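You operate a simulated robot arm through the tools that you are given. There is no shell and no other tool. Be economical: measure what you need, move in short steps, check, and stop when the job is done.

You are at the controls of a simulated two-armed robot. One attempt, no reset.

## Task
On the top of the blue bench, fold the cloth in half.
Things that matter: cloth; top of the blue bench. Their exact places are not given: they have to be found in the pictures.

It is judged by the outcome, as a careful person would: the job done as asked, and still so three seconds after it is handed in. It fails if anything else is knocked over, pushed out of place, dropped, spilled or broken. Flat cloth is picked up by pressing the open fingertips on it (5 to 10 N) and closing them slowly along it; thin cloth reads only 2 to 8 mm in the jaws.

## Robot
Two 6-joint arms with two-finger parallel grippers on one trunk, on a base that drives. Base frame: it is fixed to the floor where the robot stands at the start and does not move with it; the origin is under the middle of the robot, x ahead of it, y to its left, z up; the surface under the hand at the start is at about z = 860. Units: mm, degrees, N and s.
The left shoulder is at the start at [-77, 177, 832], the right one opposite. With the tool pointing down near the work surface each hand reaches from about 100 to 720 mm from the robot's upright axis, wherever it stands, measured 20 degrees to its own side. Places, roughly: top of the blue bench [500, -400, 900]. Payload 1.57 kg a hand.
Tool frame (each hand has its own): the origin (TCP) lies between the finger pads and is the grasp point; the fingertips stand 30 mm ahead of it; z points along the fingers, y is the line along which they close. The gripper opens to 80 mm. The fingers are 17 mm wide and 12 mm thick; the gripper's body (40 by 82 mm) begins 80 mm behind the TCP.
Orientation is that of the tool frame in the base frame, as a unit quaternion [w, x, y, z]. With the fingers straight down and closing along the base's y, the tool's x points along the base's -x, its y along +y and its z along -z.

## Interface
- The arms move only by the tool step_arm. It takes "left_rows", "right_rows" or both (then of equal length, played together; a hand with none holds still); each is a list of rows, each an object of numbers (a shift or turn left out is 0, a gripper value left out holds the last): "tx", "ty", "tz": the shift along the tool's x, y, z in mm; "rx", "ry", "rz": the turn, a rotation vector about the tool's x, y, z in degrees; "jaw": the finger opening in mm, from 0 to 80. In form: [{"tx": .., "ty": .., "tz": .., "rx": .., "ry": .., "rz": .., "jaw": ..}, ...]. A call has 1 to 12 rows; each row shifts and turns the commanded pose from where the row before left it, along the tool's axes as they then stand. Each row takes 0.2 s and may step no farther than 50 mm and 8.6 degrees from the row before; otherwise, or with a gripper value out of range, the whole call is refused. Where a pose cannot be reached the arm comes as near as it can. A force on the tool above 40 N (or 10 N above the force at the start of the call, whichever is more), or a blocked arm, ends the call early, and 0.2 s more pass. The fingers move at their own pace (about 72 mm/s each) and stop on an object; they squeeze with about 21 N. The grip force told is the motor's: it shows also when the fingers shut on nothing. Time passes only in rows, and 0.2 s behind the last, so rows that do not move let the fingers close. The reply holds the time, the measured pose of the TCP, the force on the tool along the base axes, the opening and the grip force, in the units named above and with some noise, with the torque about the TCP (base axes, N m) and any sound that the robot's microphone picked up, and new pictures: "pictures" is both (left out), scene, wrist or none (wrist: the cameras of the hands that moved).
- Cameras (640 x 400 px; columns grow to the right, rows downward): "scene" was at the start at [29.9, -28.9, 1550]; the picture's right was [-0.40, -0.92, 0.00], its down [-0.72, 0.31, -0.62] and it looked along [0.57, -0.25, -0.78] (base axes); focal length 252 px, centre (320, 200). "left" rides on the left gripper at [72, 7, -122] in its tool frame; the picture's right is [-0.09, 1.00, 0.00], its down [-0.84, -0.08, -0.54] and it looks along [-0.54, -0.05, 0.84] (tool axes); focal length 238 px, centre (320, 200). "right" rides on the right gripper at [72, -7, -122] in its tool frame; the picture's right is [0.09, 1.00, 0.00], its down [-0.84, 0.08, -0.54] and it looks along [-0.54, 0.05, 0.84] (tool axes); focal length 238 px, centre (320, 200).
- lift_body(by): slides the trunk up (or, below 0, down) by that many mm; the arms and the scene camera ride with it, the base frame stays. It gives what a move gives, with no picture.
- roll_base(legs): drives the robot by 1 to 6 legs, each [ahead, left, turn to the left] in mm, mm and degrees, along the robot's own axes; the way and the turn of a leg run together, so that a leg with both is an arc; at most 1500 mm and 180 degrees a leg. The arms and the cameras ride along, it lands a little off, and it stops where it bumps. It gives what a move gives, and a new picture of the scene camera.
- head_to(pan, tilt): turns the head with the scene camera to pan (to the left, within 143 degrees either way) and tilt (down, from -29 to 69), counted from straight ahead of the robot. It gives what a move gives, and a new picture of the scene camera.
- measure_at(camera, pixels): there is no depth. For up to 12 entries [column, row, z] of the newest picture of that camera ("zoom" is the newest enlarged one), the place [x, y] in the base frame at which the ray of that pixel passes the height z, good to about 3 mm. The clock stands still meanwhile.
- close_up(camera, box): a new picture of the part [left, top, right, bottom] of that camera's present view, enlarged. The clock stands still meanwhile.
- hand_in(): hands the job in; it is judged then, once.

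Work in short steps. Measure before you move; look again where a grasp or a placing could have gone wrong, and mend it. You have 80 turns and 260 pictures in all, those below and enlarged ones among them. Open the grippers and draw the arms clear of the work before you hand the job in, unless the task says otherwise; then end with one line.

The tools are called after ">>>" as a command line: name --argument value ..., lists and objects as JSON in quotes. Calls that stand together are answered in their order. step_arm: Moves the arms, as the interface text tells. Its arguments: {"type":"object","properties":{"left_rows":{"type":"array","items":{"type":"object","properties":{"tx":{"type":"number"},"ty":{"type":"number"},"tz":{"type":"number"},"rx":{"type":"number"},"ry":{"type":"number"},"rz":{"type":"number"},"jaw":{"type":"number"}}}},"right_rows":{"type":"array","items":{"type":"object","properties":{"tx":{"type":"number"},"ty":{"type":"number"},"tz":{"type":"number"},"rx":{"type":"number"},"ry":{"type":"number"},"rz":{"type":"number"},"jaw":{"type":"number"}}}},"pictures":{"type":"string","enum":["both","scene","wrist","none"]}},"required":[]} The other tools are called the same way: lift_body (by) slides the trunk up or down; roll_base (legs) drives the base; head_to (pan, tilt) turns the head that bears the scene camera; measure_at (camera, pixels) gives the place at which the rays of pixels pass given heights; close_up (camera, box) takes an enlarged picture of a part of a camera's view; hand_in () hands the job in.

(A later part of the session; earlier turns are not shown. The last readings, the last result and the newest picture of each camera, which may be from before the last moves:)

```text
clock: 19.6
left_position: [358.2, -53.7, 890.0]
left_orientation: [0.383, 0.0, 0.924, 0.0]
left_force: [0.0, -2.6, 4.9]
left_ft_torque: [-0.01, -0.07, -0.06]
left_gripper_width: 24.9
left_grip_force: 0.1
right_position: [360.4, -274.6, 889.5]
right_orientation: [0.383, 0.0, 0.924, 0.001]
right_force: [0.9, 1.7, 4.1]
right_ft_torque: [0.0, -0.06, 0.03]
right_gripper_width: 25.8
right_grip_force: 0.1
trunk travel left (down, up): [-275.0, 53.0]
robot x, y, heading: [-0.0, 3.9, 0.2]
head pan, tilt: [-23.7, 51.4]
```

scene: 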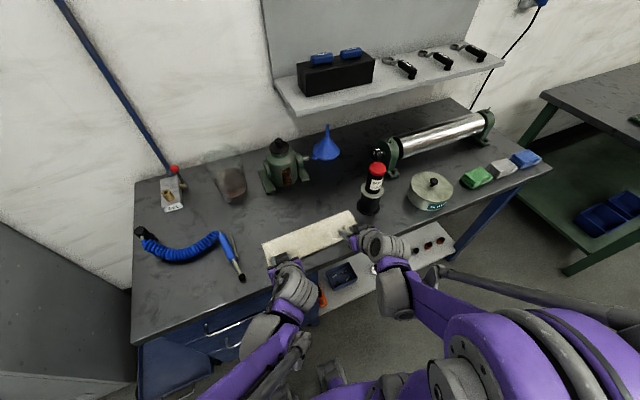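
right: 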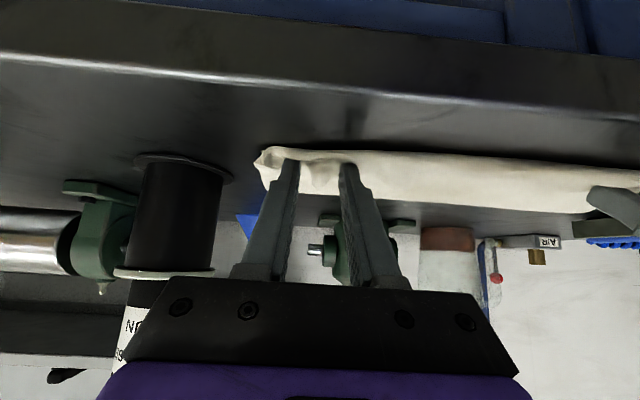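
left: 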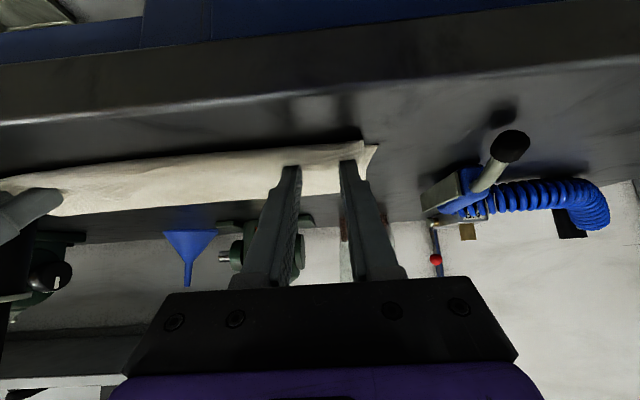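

The opening fingers spread the ridge flat. I lift straight up slowly, then look from above.

>>> step_arm --left_rows '[{"tx": -3, "tz": -3}, {"tx": -5, "tz": -5}, {"tx": -10, "tz": -10}, {"tx": -25, "tz": -25}, {"tx": -25, "tz": -25}]' --right_rows '[{"tx": -3, "tz": -3}, {"tx": -5, "tz": -5}, {"tx": -10, "tz": -10}, {"tx": -25, "tz": -25}, {"tx": -25, "tz": -25}]'

>>> close_up --camera "scene" --box '[230, 180, 390, 280]'

```text
clock: 20.8
left_position: [357.7, -52.4, 987.6]
left_orientation: [0.383, 0.001, 0.924, -0.001]
left_force: [-0.4, -0.3, -0.3]
left_ft_torque: [-0.01, -0.01, -0.01]
left_gripper_width: 28.2
left_grip_force: 0.1
right_position: [361.4, -273.3, 984.6]
right_orientation: [0.382, 0.001, 0.924, 0.0]
right_force: [1.1, 0.2, 0.2]
right_ft_torque: [0.02, -0.03, -0.02]
right_gripper_width: 28.2
right_grip_force: 0.0
trunk travel left (down, up): [-275.0, 53.0]
robot x, y, heading: [-2.7, -0.9, 0.1]
head pan, tilt: [-23.7, 51.4]
```

scene: 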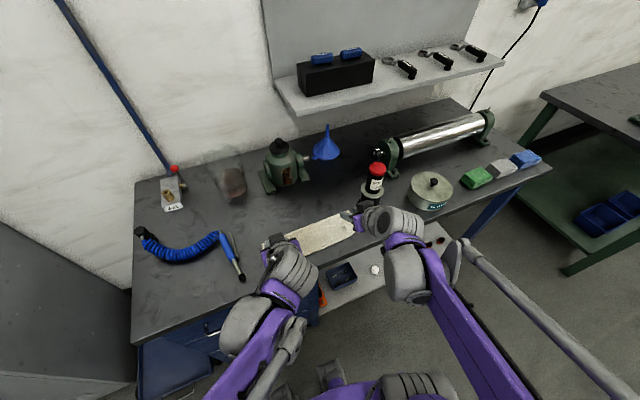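
right: 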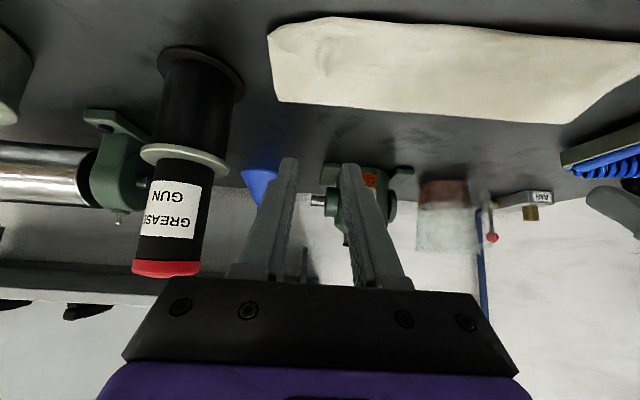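
left: 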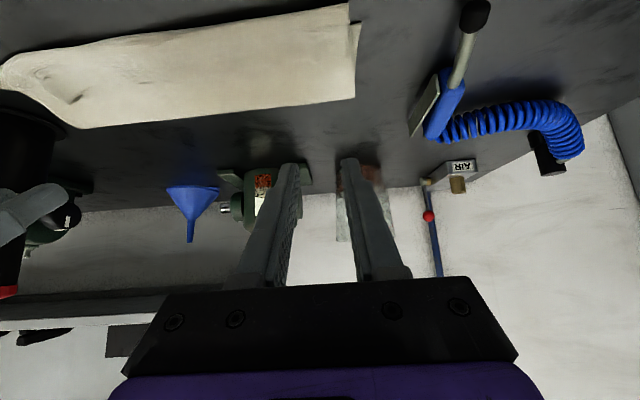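

```text
4.00 times, centred on (310, 230) of scene
```

zoom: 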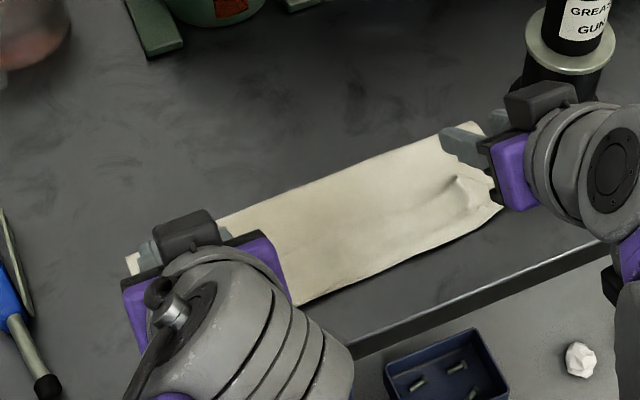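

Nicely folded, with a small pucker near the right corner. I draw the arms back and up to inspect it.

>>> step_arm --left_rows '[{"tz": -45}, {"tz": -45}, {"tz": -30, "ty": 40}, {"ty": 45}, {"ty": 45}]' --right_rows '[{"tz": -45}, {"tz": -45}, {"tz": -30, "ty": -40}, {"ty": -45}, {"ty": -45}]'

>>> close_up --camera "scene" --box '[230, 180, 390, 280]'

```text
clock: 22.1
left_position: [270.8, 75.1, 1069.3]
left_orientation: [0.383, -0.001, 0.924, 0.001]
left_force: [-0.1, -1.2, -0.2]
left_ft_torque: [0.01, -0.02, 0.02]
left_gripper_width: 27.8
left_grip_force: 0.0
right_position: [306.4, -333.7, 1064.4]
right_orientation: [0.381, -0.08, 0.92, 0.048]
right_force: [0.0, 0.1, -0.4]
right_ft_torque: [0.0, 0.02, -0.05]
right_gripper_width: 28.1
right_grip_force: 0.0
trunk travel left (down, up): [-275.0, 53.0]
robot x, y, heading: [-2.8, -3.7, 0.0]
head pan, tilt: [-23.7, 51.4]
stopped in row 5 (right hand): the arm was blocked; the commanded pose is now the measured one
```

scene: 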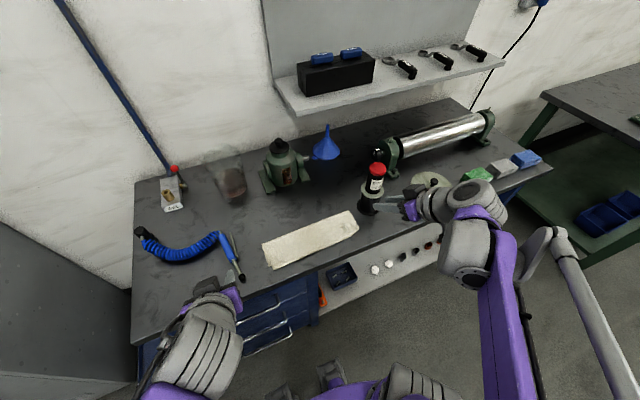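
right: 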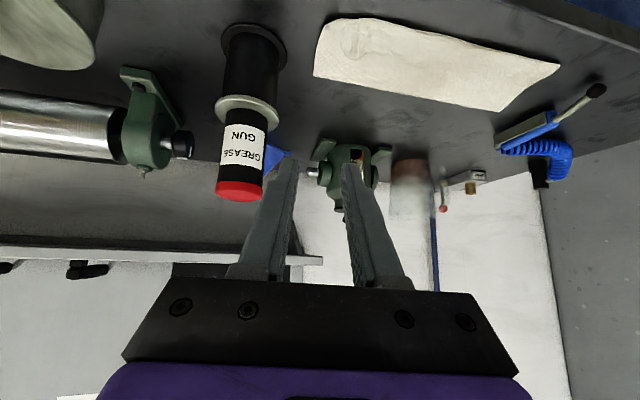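
left: 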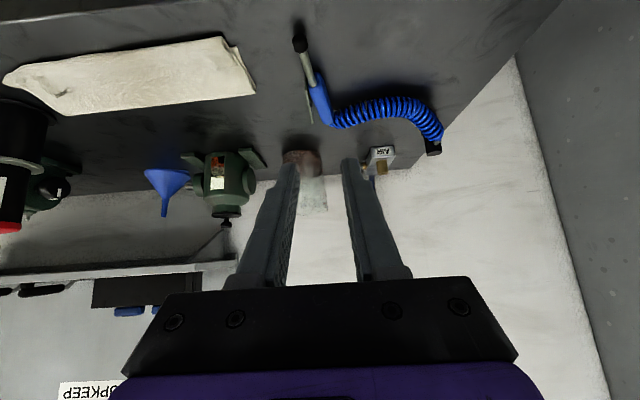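

```text
4.00 times, centred on (310, 230) of scene
```

zoom: 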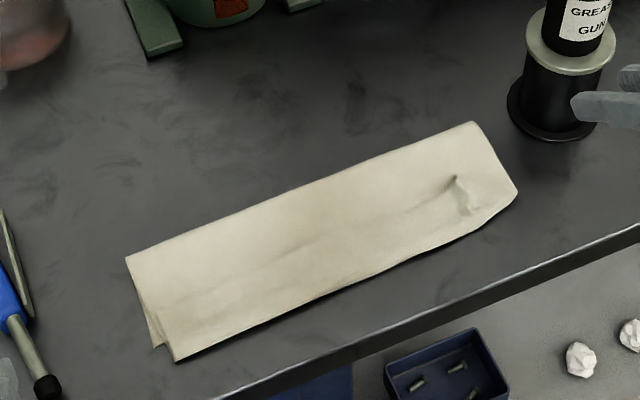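

The fold is good and nothing else moved; the right arm only met a joint limit. I look more closely at both ends.

>>> close_up --camera "right" --box '[300, 0, 460, 100]'

>>> close_up --camera "scene" --box '[320, 200, 368, 230]'

>>> measure_at --camera "scene" --pixels '[[261.5, 244, 862], [270, 267, 860], [274, 270.5, 862], [347, 210.5, 862], [359, 228, 862], [320, 254, 862]]'

```text
4.00 times, centred on (380, 50) of right
```

zoom: 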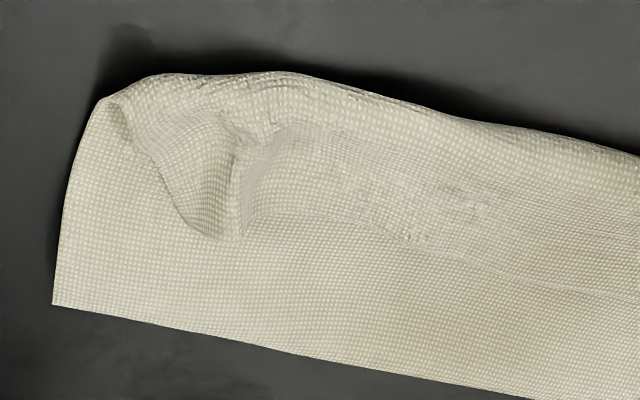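

```text
13.33 times, centred on (344, 215) of scene
```

zoom: 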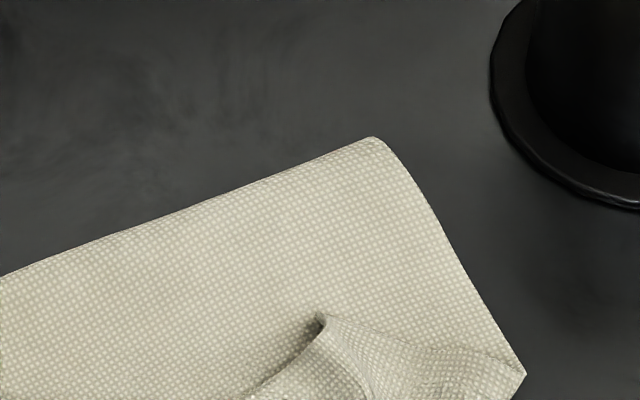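

```text
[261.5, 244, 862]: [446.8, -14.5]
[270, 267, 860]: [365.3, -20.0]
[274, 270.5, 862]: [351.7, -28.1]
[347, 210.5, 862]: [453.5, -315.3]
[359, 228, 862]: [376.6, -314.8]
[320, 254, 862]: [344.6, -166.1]
```

There is a pucker at the right front corner, and the top layer may overhang in the middle. I bring the right camera over it for a near-vertical view.

>>> step_arm --right_rows '[{"ty": 40, "ry": 8}, {"ty": 30, "ry": 8}, {"tz": -20, "ry": 8}, {"tz": -30, "ry": 8}, {"tz": -10, "tx": 10}]' --pictures "wrist"

>>> close_up --camera "right" --box '[240, 60, 640, 310]'

```text
clock: 23.3
left_position: [270.4, 75.3, 1069.7]
left_orientation: [0.384, -0.001, 0.923, 0.0]
left_force: [0.4, 0.4, -0.3]
left_ft_torque: [0.02, -0.04, 0.02]
left_gripper_width: 27.9
left_grip_force: 0.1
right_position: [259.5, -272.2, 1120.7]
right_orientation: [0.112, -0.089, 0.989, 0.023]
right_force: [0.5, -0.3, -0.1]
right_ft_torque: [-0.02, -0.01, -0.01]
right_gripper_width: 28.2
right_grip_force: 0.1
trunk travel left (down, up): [-275.0, 53.0]
robot x, y, heading: [0.9, -2.6, -0.1]
head pan, tilt: [-23.7, 51.4]
```

right: 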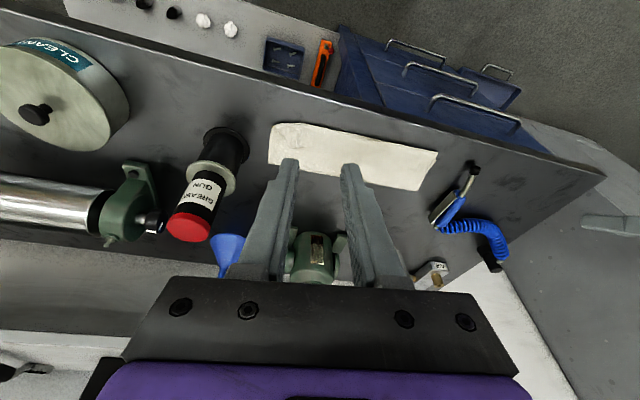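

```text
1.60 times, centred on (440, 185) of right
```

zoom: 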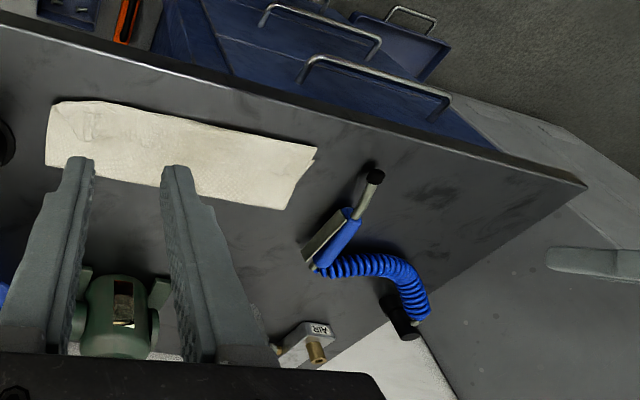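

>>> close_up --camera "right" --box '[260, 110, 356, 170]'

>>> close_up --camera "right" --box '[350, 130, 446, 190]'

>>> close_up --camera "left" --box '[0, 30, 140, 118]'

>>> measure_at --camera "right" --pixels '[[271, 125, 862], [268, 161, 862], [305, 124, 862], [370, 136, 862], [437, 152, 862], [420, 190, 862]]'

```text
6.67 times, centred on (308, 140) of right
```

zoom: 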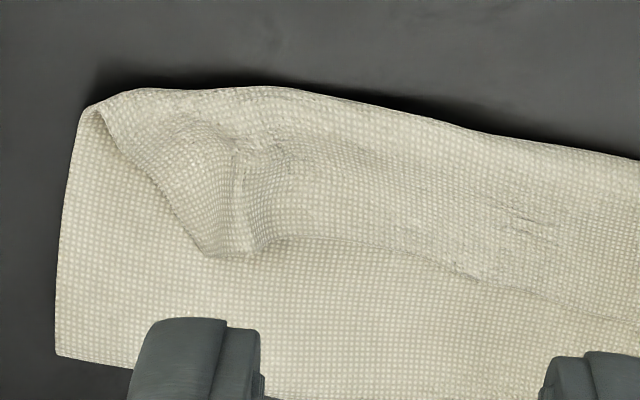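

```text
6.67 times, centred on (398, 160) of right
```

zoom: 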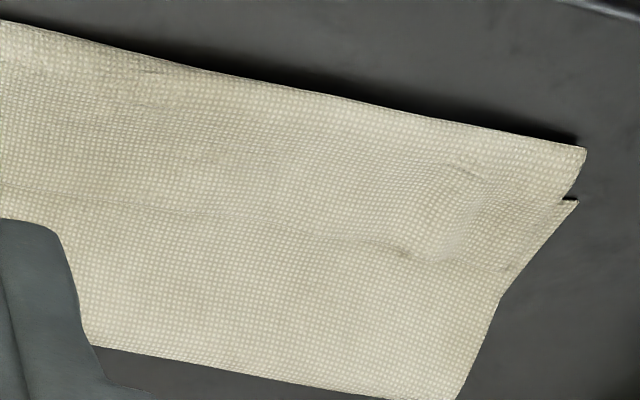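

```text
4.55 times, centred on (70, 74) of left
```

zoom: 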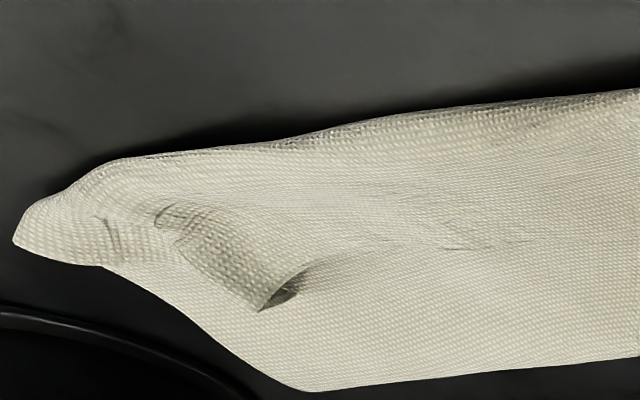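

```text
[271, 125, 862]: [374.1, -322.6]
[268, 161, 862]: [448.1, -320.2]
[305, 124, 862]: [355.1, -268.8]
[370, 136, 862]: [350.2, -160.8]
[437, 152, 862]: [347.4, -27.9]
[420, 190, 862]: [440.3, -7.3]
```

The right front corner of the upper layer is turned back as a tongue, and the front strip may be tucked. I bring both hand cameras low at the front for a closer look.

>>> step_arm --left_rows '[{"tx": 19.5, "tz": 26.5, "ty": -34}, {"tx": 19.5, "tz": 26.5, "ty": -34}, {"tx": 19.5, "tz": 26.5, "ty": -34}, {"tx": 19.5, "tz": 26.5, "ty": -34}, {}, {}]' --right_rows '[{"tx": 10, "tz": 43.8, "ty": 6, "rz": 5.1, "rx": 1.3}, {"tx": 10, "tz": 43.8, "ty": 6, "rz": 5.1, "rx": 1.3}, {"tz": 41, "ry": -8}, {"tx": 1.4, "tz": 31.6, "ry": -8}, {"tx": 1, "tz": 22.4, "ry": -8}, {"ry": -8}]' --pictures "wrist"

>>> close_up --camera "right" --box '[220, 40, 540, 240]'

>>> close_up --camera "left" --box '[120, 40, 440, 240]'

```text
clock: 24.7
left_position: [289.9, -58.6, 938.9]
left_orientation: [0.383, -0.001, 0.924, 0.001]
left_force: [-0.6, -0.1, 0.1]
left_ft_torque: [-0.03, -0.01, 0.03]
left_gripper_width: 28.0
left_grip_force: 0.0
right_position: [289.5, -257.1, 938.7]
right_orientation: [0.383, 0.005, 0.924, 0.01]
right_force: [0.6, 1.0, -0.6]
right_ft_torque: [-0.03, -0.03, -0.01]
right_gripper_width: 28.2
right_grip_force: 0.0
trunk travel left (down, up): [-275.0, 53.0]
robot x, y, heading: [4.2, 2.8, 0.2]
head pan, tilt: [-23.7, 51.4]
```

right: 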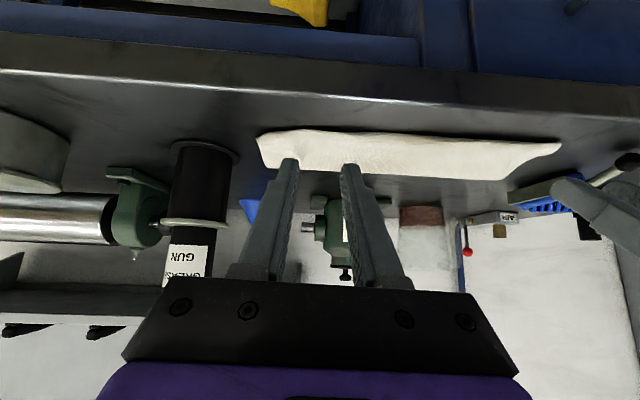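
left: 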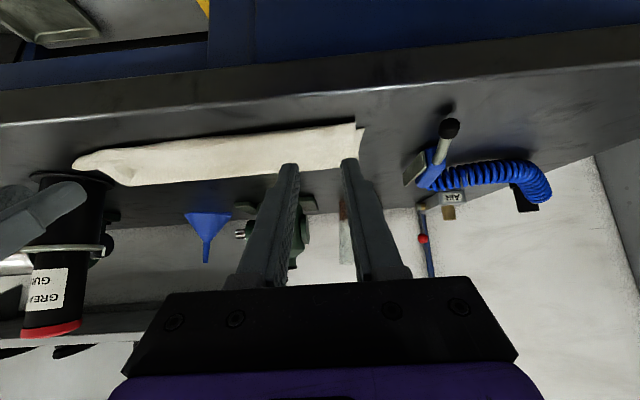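

```text
2.00 times, centred on (380, 140) of right
```

zoom: 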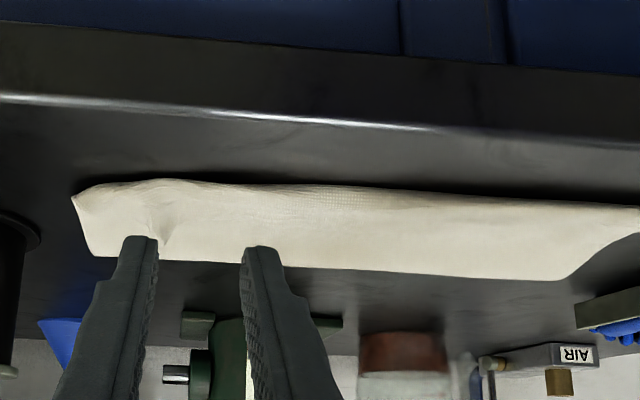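

```text
2.00 times, centred on (280, 140) of left
```

zoom: 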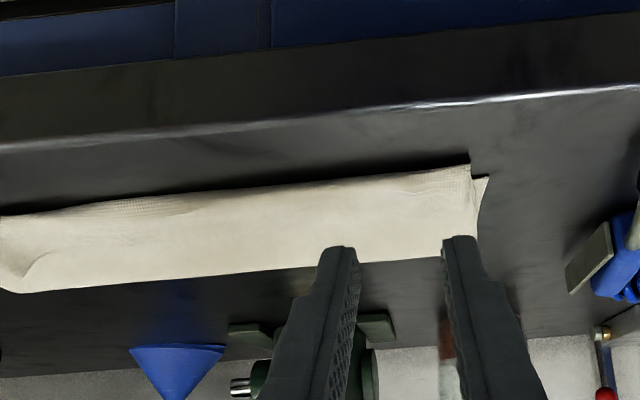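

I enlarge the front edge further, at the left end, the middle and the right end.

>>> close_up --camera "left" --box '[260, 105, 372, 175]'

>>> close_up --camera "right" --box '[245, 115, 357, 185]'

>>> close_up --camera "right" --box '[345, 115, 457, 185]'

```text
5.71 times, centred on (316, 140) of left
```

zoom: 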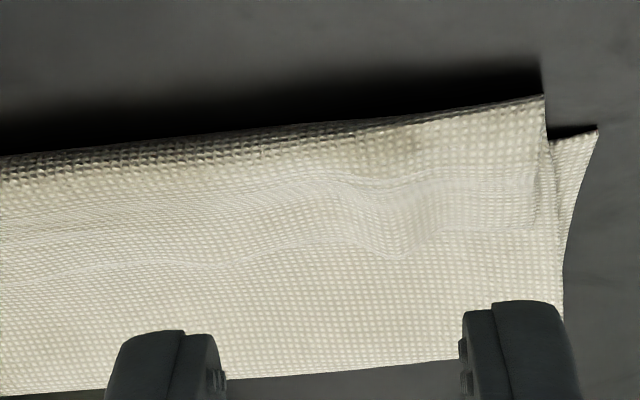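

```text
5.71 times, centred on (301, 150) of right
```

zoom: 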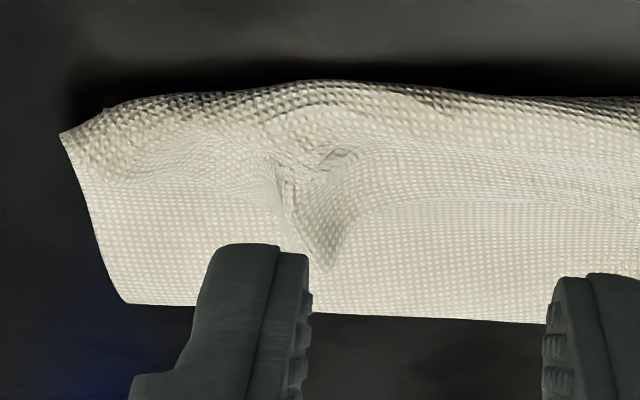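

```text
5.71 times, centred on (401, 150) of right
```

zoom: 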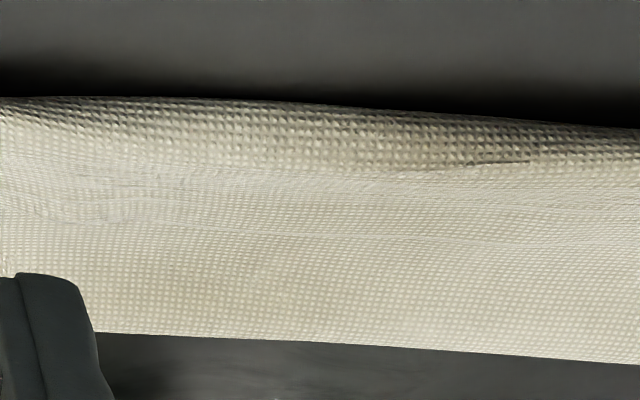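

The front strip of the upper layer is rolled under, and its right corner is turned back on top as a tongue. I'll re-grip the right corner by that tongue and the left by the overhanging roll, then lay the edge again; first I measure.

>>> measure_at --camera "right" --pixels '[[302.3, 162.3, 866], [302.8, 142, 870], [294, 144, 868], [257, 138, 862], [300, 129, 864], [345, 132, 864]]'

>>> measure_at --camera "left" --pixels '[[355.5, 122, 864], [364.5, 127.5, 860], [310, 128, 864], [330, 148, 864], [280, 131, 864]]'

```text
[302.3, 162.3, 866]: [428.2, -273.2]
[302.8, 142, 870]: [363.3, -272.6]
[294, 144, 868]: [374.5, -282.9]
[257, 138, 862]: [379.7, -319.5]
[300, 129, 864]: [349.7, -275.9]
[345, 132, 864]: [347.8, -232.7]
```

```text
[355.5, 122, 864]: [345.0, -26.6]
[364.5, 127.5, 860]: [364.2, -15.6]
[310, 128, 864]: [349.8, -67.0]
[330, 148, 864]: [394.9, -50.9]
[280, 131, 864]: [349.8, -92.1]
```

I raise the hands to a steeper pose above the front corners to see from above.

>>> step_arm --left_rows '[{"tx": -10.6, "tz": -10.6, "ry": 7.5, "jaw": 30}, {"tx": -15.9, "tz": 12.2, "ry": 7.5}, {"tx": -17.3, "tz": 10, "ry": 7.5, "ty": 2}, {"tx": -12, "tz": 10.3, "ry": 7.5}]' --right_rows '[{"tx": -17.7, "tz": -17.7, "ry": 7.5, "jaw": 30}, {"tx": -19.8, "tz": 15.2, "ry": 7.5, "ty": -12}, {"tx": -21.7, "tz": 12.5, "ry": 7.5, "ty": -11}, {"tx": -18.5, "tz": 7.7, "ry": 7.5}]' --pictures "wrist"

>>> close_up --camera "right" --box '[240, 60, 432, 180]'

>>> close_up --camera "left" --box '[220, 60, 412, 180]'

```text
clock: 25.7
left_position: [348.8, -59.8, 949.7]
left_orientation: [0.13, -0.001, 0.992, 0.001]
left_force: [0.3, -0.5, 0.2]
left_ft_torque: [0.03, 0.04, 0.01]
left_gripper_width: 30.1
left_grip_force: 0.1
right_position: [359.7, -281.0, 963.8]
right_orientation: [0.127, 0.001, 0.992, 0.011]
right_force: [0.5, -0.1, -0.9]
right_ft_torque: [0.0, 0.03, -0.01]
right_gripper_width: 30.2
right_grip_force: 0.0
trunk travel left (down, up): [-275.0, 53.0]
robot x, y, heading: [-0.9, -1.7, -0.2]
head pan, tilt: [-23.7, 51.4]
```

right: 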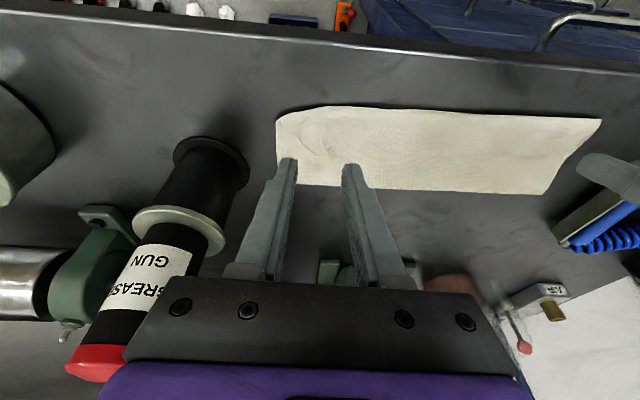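
left: 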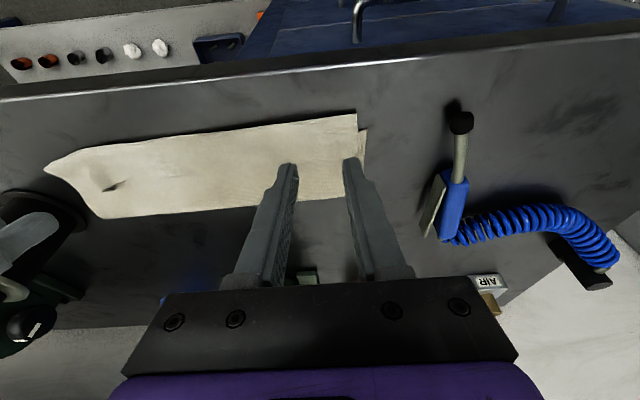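

```text
3.33 times, centred on (336, 120) of right
```

zoom: 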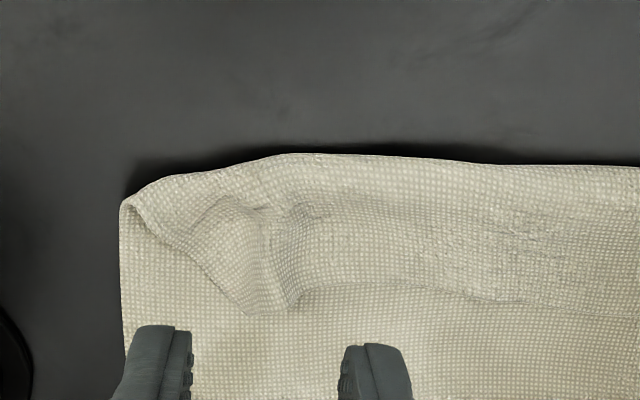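

```text
3.33 times, centred on (316, 120) of left
```

zoom: 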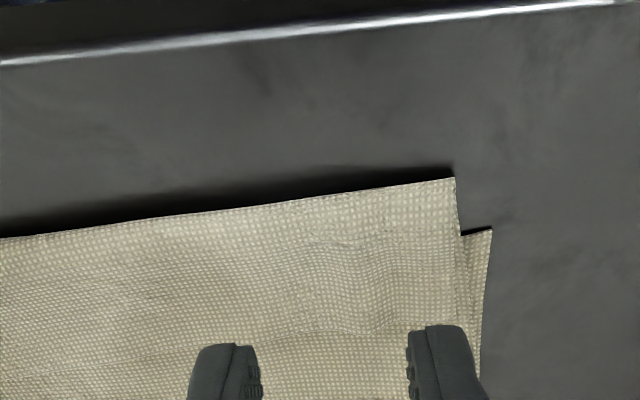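

I measure the line crossing the top, the tongue tip and the front edge in this view.

>>> measure_at --camera "right" --pixels '[[277.5, 121.5, 862], [315, 153.6, 864], [330, 151.5, 864], [381, 147, 863], [432, 153, 863], [327, 106.5, 864], [390, 109, 864], [277, 159, 862], [320, 125, 868], [600, 119, 862], [545, 194, 862], [330, 187, 862]]'

>>> measure_at --camera "left" --pixels '[[356.5, 113.5, 863], [367.5, 129, 860], [300, 122, 863], [250, 126, 863], [110, 187, 866], [127, 178, 866], [46, 170, 862], [95, 215, 862]]'

```text
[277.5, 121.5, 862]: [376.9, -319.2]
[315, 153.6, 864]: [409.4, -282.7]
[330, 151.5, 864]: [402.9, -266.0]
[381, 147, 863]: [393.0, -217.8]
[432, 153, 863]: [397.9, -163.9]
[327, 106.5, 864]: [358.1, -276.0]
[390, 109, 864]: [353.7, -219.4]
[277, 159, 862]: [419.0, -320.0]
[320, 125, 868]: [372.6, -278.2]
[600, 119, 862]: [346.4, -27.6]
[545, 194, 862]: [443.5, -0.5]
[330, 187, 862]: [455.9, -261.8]
```

```text
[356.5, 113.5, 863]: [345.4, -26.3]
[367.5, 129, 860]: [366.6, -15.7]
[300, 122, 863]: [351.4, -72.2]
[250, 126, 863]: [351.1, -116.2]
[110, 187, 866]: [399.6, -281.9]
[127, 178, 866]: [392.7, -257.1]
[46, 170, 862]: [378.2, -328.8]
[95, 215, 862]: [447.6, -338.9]
```

The geometry adds up to the upper edge strip (~45 mm) lying folded back on top, with its edge at x≈397, because the crease formed too far forward at 447. I look closer for that edge at the left end.

>>> close_up --camera "left" --box '[290, 105, 386, 165]'

>>> close_up --camera "right" --box '[480, 100, 608, 180]'

>>> close_up --camera "left" --box '[180, 110, 308, 190]'

```text
6.67 times, centred on (338, 135) of left
```

zoom: 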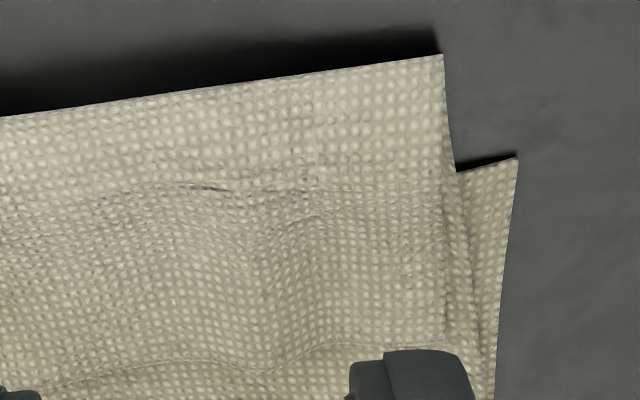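

```text
5.00 times, centred on (544, 140) of right
```

zoom: 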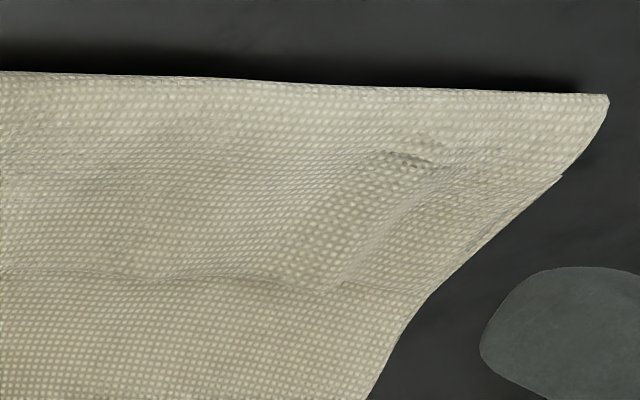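

```text
5.00 times, centred on (244, 150) of left
```

zoom: 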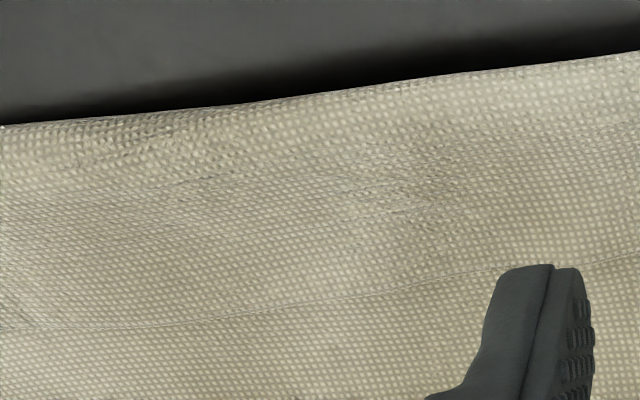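

Confirmed: the folded-back strip lies on top with its left corner at left-cam pixel (357,156). I measure its edge there.

>>> measure_at --camera "left" --pixels '[[357, 156, 864], [330, 160, 864], [300, 163, 864], [220, 175, 864], [327, 133.5, 866]]'

```text
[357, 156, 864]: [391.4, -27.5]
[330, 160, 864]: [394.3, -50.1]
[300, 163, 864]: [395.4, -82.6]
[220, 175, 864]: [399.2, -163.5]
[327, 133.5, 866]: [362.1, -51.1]
```

I descend over the strip's edge on both sides, left at (377,-55) and right at (384,-280), to about 14 mm above it.

>>> step_arm --left_rows '[{"tx": -6, "tz": 15, "ty": 2}, {"tx": -6, "tz": 15, "ty": 2}, {"tx": -4.7, "tz": 15.9, "ty": 1}]' --right_rows '[{"tx": -3, "tz": 20}, {"tx": -3, "tz": 20}, {"tx": -3.2, "tz": 18.4, "ty": 1}]' --pictures "wrist"

>>> close_up --camera "right" --box '[240, 80, 400, 180]'

>>> close_up --camera "left" --box '[240, 80, 400, 180]'

```text
clock: 26.5
left_position: [374.7, -53.5, 909.3]
left_orientation: [0.13, -0.001, 0.992, -0.001]
left_force: [0.1, -0.3, -0.3]
left_ft_torque: [0.0, 0.04, -0.01]
left_gripper_width: 30.1
left_grip_force: 0.1
right_position: [383.0, -277.9, 909.0]
right_orientation: [0.129, 0.002, 0.992, 0.011]
right_force: [0.0, -1.0, -0.4]
right_ft_torque: [0.01, -0.01, 0.03]
right_gripper_width: 29.9
right_grip_force: 0.1
trunk travel left (down, up): [-275.0, 53.0]
robot x, y, heading: [0.9, -1.4, 0.1]
head pan, tilt: [-23.7, 51.4]
```

right: 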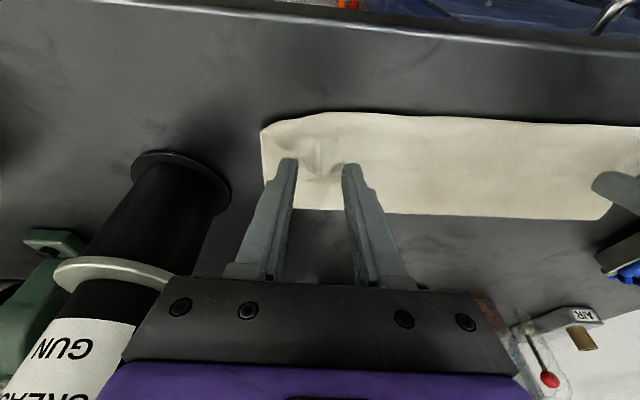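
left: 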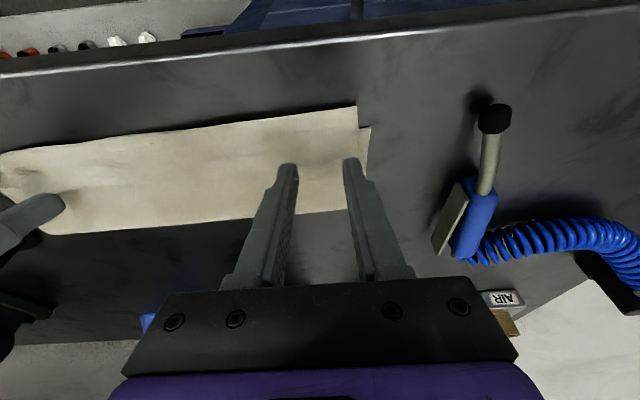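

```text
4.00 times, centred on (320, 130) of right
```

zoom: 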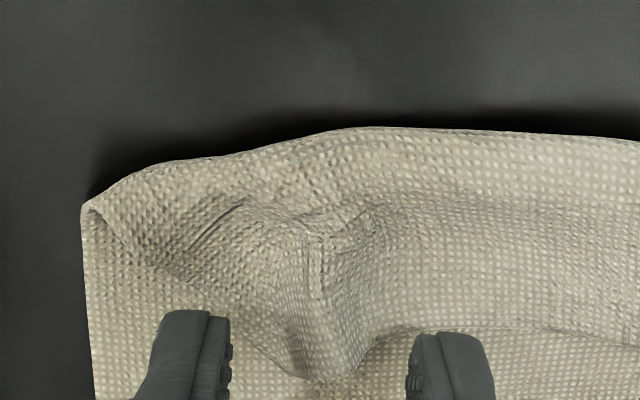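

```text
4.00 times, centred on (320, 130) of left
```

zoom: 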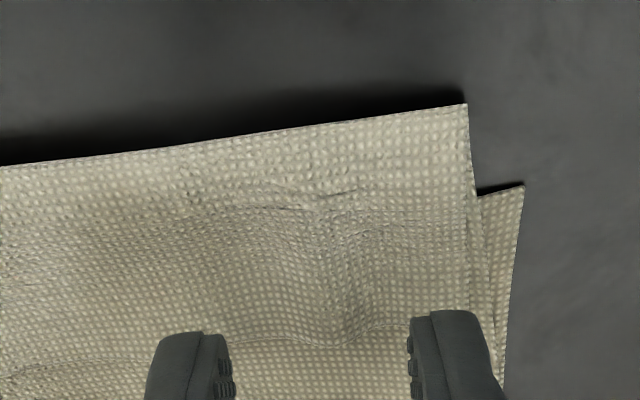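

Residual ridges stand between the fingers on both sides, so these are good places to pinch. I lower toward contact.

>>> step_arm --left_rows '[{"tx": 1.3, "tz": 5}, {"tx": 1, "tz": 4}]' --right_rows '[{"tx": 1.3, "tz": 5}, {"tx": 1, "tz": 4}]' --pictures "none"

>>> step_arm --left_rows '[{"tx": 0.5, "tz": 2}]' --right_rows '[{"tx": 0.5, "tz": 2}]' --pictures "none"

>>> step_arm --left_rows '[{"tx": 0.3, "tz": 1.5}]' --right_rows '[{"tx": 0.3, "tz": 1.5}]' --pictures "none"

```text
clock: 27.1
left_position: [374.2, -53.0, 899.3]
left_orientation: [0.13, -0.002, 0.991, 0.0]
left_force: [0.0, -0.3, -1.2]
left_ft_torque: [0.03, -0.01, 0.03]
left_gripper_width: 29.9
left_grip_force: 0.0
right_position: [383.4, -278.5, 901.5]
right_orientation: [0.13, 0.002, 0.992, 0.01]
right_force: [-0.2, 0.1, 1.0]
right_ft_torque: [0.01, 0.0, 0.01]
right_gripper_width: 30.0
right_grip_force: 0.0
trunk travel left (down, up): [-275.0, 53.0]
robot x, y, heading: [1.0, -2.7, -0.1]
head pan, tilt: [-23.7, 51.4]
```

```text
clock: 27.5
left_position: [374.5, -53.1, 896.1]
left_orientation: [0.131, -0.002, 0.991, 0.0]
left_force: [-0.8, 0.9, 1.3]
left_ft_torque: [-0.01, -0.02, 0.0]
left_gripper_width: 30.2
left_grip_force: 0.1
right_position: [382.7, -278.1, 899.2]
right_orientation: [0.129, 0.002, 0.992, 0.01]
right_force: [-0.6, 0.7, -0.7]
right_ft_torque: [0.0, -0.02, 0.0]
right_gripper_width: 30.1
right_grip_force: 0.2
trunk travel left (down, up): [-275.0, 53.0]
robot x, y, heading: [-0.6, -4.9, -0.2]
head pan, tilt: [-23.7, 51.4]
```

```text
clock: 27.9
left_position: [375.3, -53.2, 895.9]
left_orientation: [0.13, -0.002, 0.991, -0.001]
left_force: [0.3, -0.7, 0.7]
left_ft_torque: [0.04, -0.03, 0.02]
left_gripper_width: 30.0
left_grip_force: 0.1
right_position: [384.1, -279.5, 897.0]
right_orientation: [0.13, 0.002, 0.992, 0.011]
right_force: [-0.3, -0.1, -0.5]
right_ft_torque: [0.02, 0.01, 0.03]
right_gripper_width: 30.1
right_grip_force: 0.1
trunk travel left (down, up): [-275.0, 53.0]
robot x, y, heading: [0.2, 2.0, 0.1]
head pan, tilt: [-23.7, 51.4]
```

No firm contact yet, so I keep stepping.

>>> step_arm --left_rows '[{"tx": 0.2, "tz": 1}]' --right_rows '[{"tx": 0.3, "tz": 1.2}]' --pictures "none"

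>>> step_arm --left_rows '[{"tx": 0.2, "tz": 0.8}]' --right_rows '[{"tx": 0.2, "tz": 1}]' --pictures "none"

```text
clock: 28.3
left_position: [374.3, -52.7, 894.8]
left_orientation: [0.13, -0.001, 0.991, 0.001]
left_force: [-0.1, 0.3, 1.0]
left_ft_torque: [0.03, 0.0, -0.01]
left_gripper_width: 30.0
left_grip_force: 0.2
right_position: [383.6, -278.1, 896.9]
right_orientation: [0.13, 0.002, 0.991, 0.011]
right_force: [0.5, 0.8, 0.0]
right_ft_torque: [0.0, 0.03, -0.01]
right_gripper_width: 30.0
right_grip_force: 0.1
trunk travel left (down, up): [-275.0, 53.0]
robot x, y, heading: [-3.4, 0.5, 0.0]
head pan, tilt: [-23.7, 51.4]
```

```text
clock: 28.7
left_position: [375.5, -53.1, 894.4]
left_orientation: [0.131, -0.002, 0.991, 0.0]
left_force: [0.3, 0.3, 2.0]
left_ft_torque: [0.03, 0.0, -0.01]
left_gripper_width: 30.1
left_grip_force: 0.1
right_position: [383.3, -278.9, 895.5]
right_orientation: [0.13, 0.003, 0.991, 0.01]
right_force: [-0.4, -0.2, 1.6]
right_ft_torque: [0.0, 0.01, 0.0]
right_gripper_width: 30.1
right_grip_force: 0.1
trunk travel left (down, up): [-275.0, 53.0]
robot x, y, heading: [1.1, 1.2, 0.1]
head pan, tilt: [-23.7, 51.4]
```

Light contact on both. I take one more small press before closing.

>>> step_arm --left_rows '[{"tx": 0.2, "tz": 0.8}]' --right_rows '[{"tx": 0.2, "tz": 0.9}]' --pictures "none"

```text
clock: 29.1
left_position: [373.6, -51.5, 893.4]
left_orientation: [0.132, -0.002, 0.991, 0.001]
left_force: [0.6, 0.3, 8.1]
left_ft_torque: [0.13, -0.03, -0.01]
left_gripper_width: 30.2
left_grip_force: 0.2
right_position: [383.6, -277.6, 894.9]
right_orientation: [0.13, 0.003, 0.991, 0.01]
right_force: [0.8, -1.8, 6.6]
right_ft_torque: [-0.12, 0.01, -0.02]
right_gripper_width: 30.4
right_grip_force: 0.7
trunk travel left (down, up): [-275.0, 53.0]
robot x, y, heading: [-1.2, 1.8, -0.2]
head pan, tilt: [-23.7, 51.4]
```

At 8 N and 7 N I close slowly partway, backing off slightly so that only the top ply follows.

>>> step_arm --left_rows '[{"jaw": 27}, {"jaw": 24}, {"jaw": 21}, {"jaw": 18}, {"jaw": 15}, {"jaw": 12}, {"jaw": 9}, {"jaw": 6}, {"jaw": 3}, {"jaw": 0}, {}]' --right_rows '[{"jaw": 27}, {"jaw": 24}, {"jaw": 21}, {"jaw": 18}, {"jaw": 15}, {"jaw": 12}, {"jaw": 9}, {"jaw": 6}, {"jaw": 3}, {"jaw": 0}, {}]' --pictures "wrist"

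>>> close_up --camera "right" --box '[240, 80, 400, 180]'

>>> close_up --camera "left" --box '[240, 80, 400, 180]'

```text
clock: 31.5
left_position: [374.0, -53.1, 893.9]
left_orientation: [0.131, -0.002, 0.991, 0.0]
left_force: [-0.3, -9.6, 12.4]
left_ft_torque: [-0.23, -0.03, -0.03]
left_gripper_width: 2.4
left_grip_force: 21.1
right_position: [382.0, -277.2, 894.6]
right_orientation: [0.131, 0.002, 0.991, 0.012]
right_force: [-0.4, 10.1, 6.1]
right_ft_torque: [0.31, 0.02, 0.01]
right_gripper_width: 2.9
right_grip_force: 21.6
trunk travel left (down, up): [-275.0, 53.0]
robot x, y, heading: [1.4, 1.5, -0.2]
head pan, tilt: [-23.7, 51.4]
```

right: 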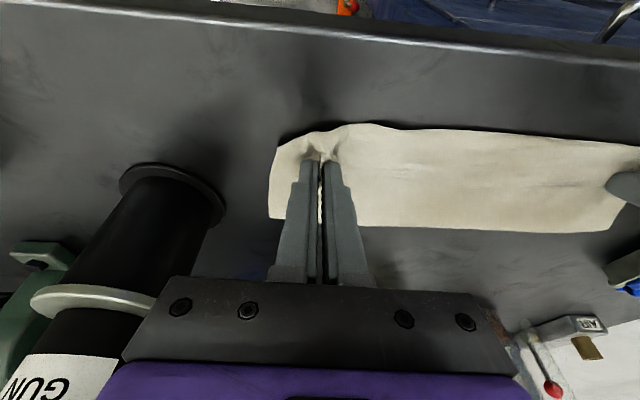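
left: 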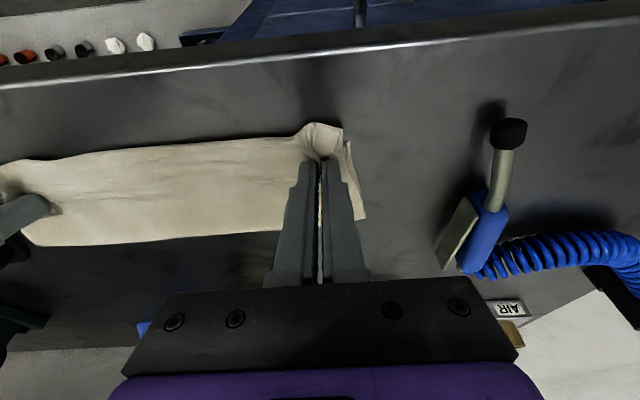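

```text
4.00 times, centred on (320, 130) of right
```

zoom: 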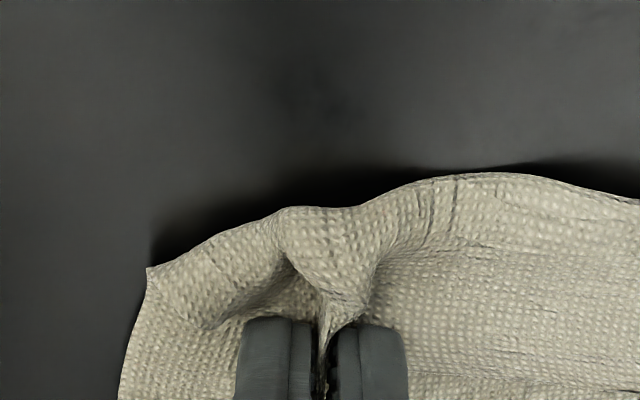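

```text
4.00 times, centred on (320, 130) of left
```

zoom: 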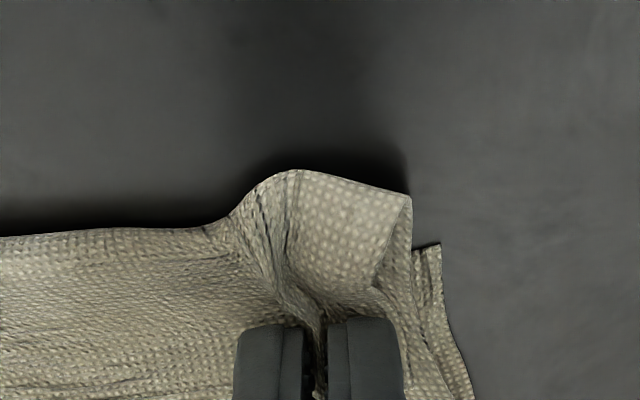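

Both grips are good, at 2.4 and 2.9 mm. I lift the edge and carry it back up and away to restore the crease to about x≈480, letting the hands in slightly to ease the tension.

>>> step_arm --left_rows '[{"tx": -8.1, "tz": -18.5, "ty": -2}, {"tx": -22.3, "tz": -25.1, "ty": -2}, {"tx": -34.7, "tz": -13.5}, {"tx": -35.9, "tz": 1.3}, {"tx": -33.8, "tz": 9.1}]' --right_rows '[{"tx": -8.1, "tz": -18.5, "ty": 2}, {"tx": -22.3, "tz": -25.1, "ty": 2}, {"tx": -34.7, "tz": -13.5}, {"tx": -35.9, "tz": 1.3}, {"tx": -33.8, "tz": 9.1}]'

>>> close_up --camera "scene" --box '[220, 170, 380, 270]'

```text
clock: 32.7
left_position: [494.1, -55.6, 973.2]
left_orientation: [0.129, -0.002, 0.992, 0.001]
left_force: [0.9, -3.1, -0.1]
left_ft_torque: [-0.04, 0.04, 0.0]
left_gripper_width: 2.2
left_grip_force: 21.2
right_position: [502.7, -271.7, 971.0]
right_orientation: [0.129, 0.002, 0.992, 0.01]
right_force: [0.3, 3.0, -0.6]
right_ft_torque: [0.04, 0.03, 0.05]
right_gripper_width: 2.7
right_grip_force: 20.8
trunk travel left (down, up): [-275.0, 53.0]
robot x, y, heading: [1.3, -0.6, 0.1]
head pan, tilt: [-23.7, 51.4]
```

scene: 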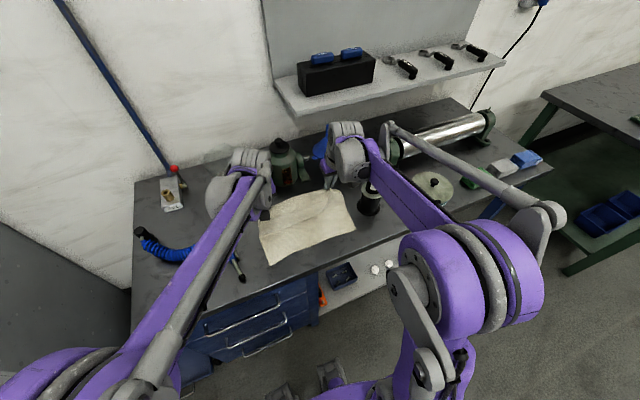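
right: 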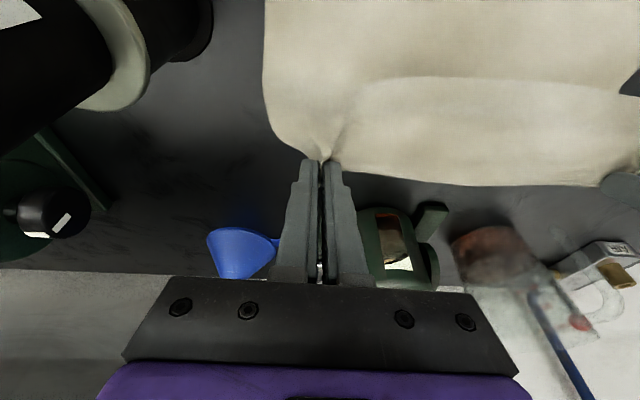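
left: 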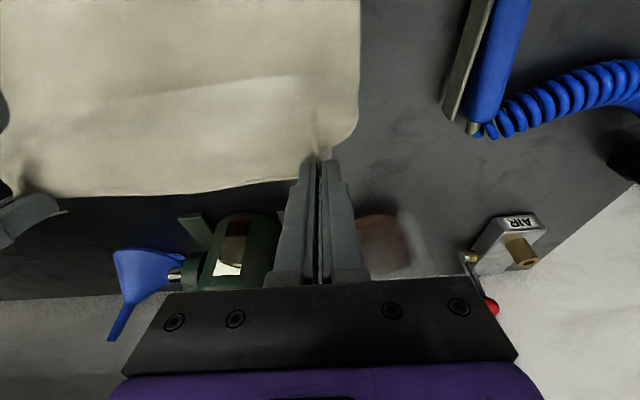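

```text
4.00 times, centred on (300, 220) of scene
```

zoom: 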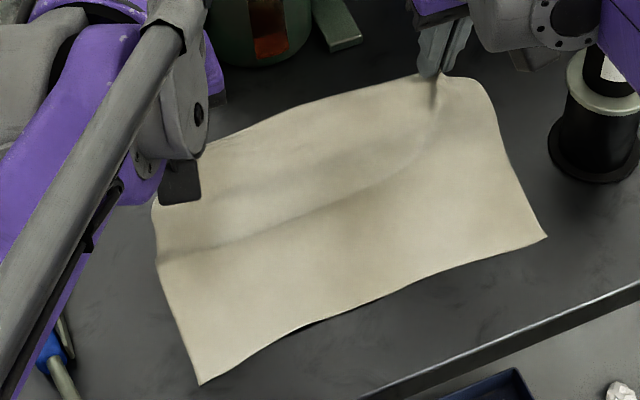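

The cloth is open again and smooth. I measure where it leaves the table and where the front corners are.

>>> measure_at --camera "zoom" --pixels '[[200, 383, 860], [545, 237, 860], [370, 315, 860], [165, 262, 862], [300, 230, 862], [420, 185, 862], [500, 140, 862]]'

```text
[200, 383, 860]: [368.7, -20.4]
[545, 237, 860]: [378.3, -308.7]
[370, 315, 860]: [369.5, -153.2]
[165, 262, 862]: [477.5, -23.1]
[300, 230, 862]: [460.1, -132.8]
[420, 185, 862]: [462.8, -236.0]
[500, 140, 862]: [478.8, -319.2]
```

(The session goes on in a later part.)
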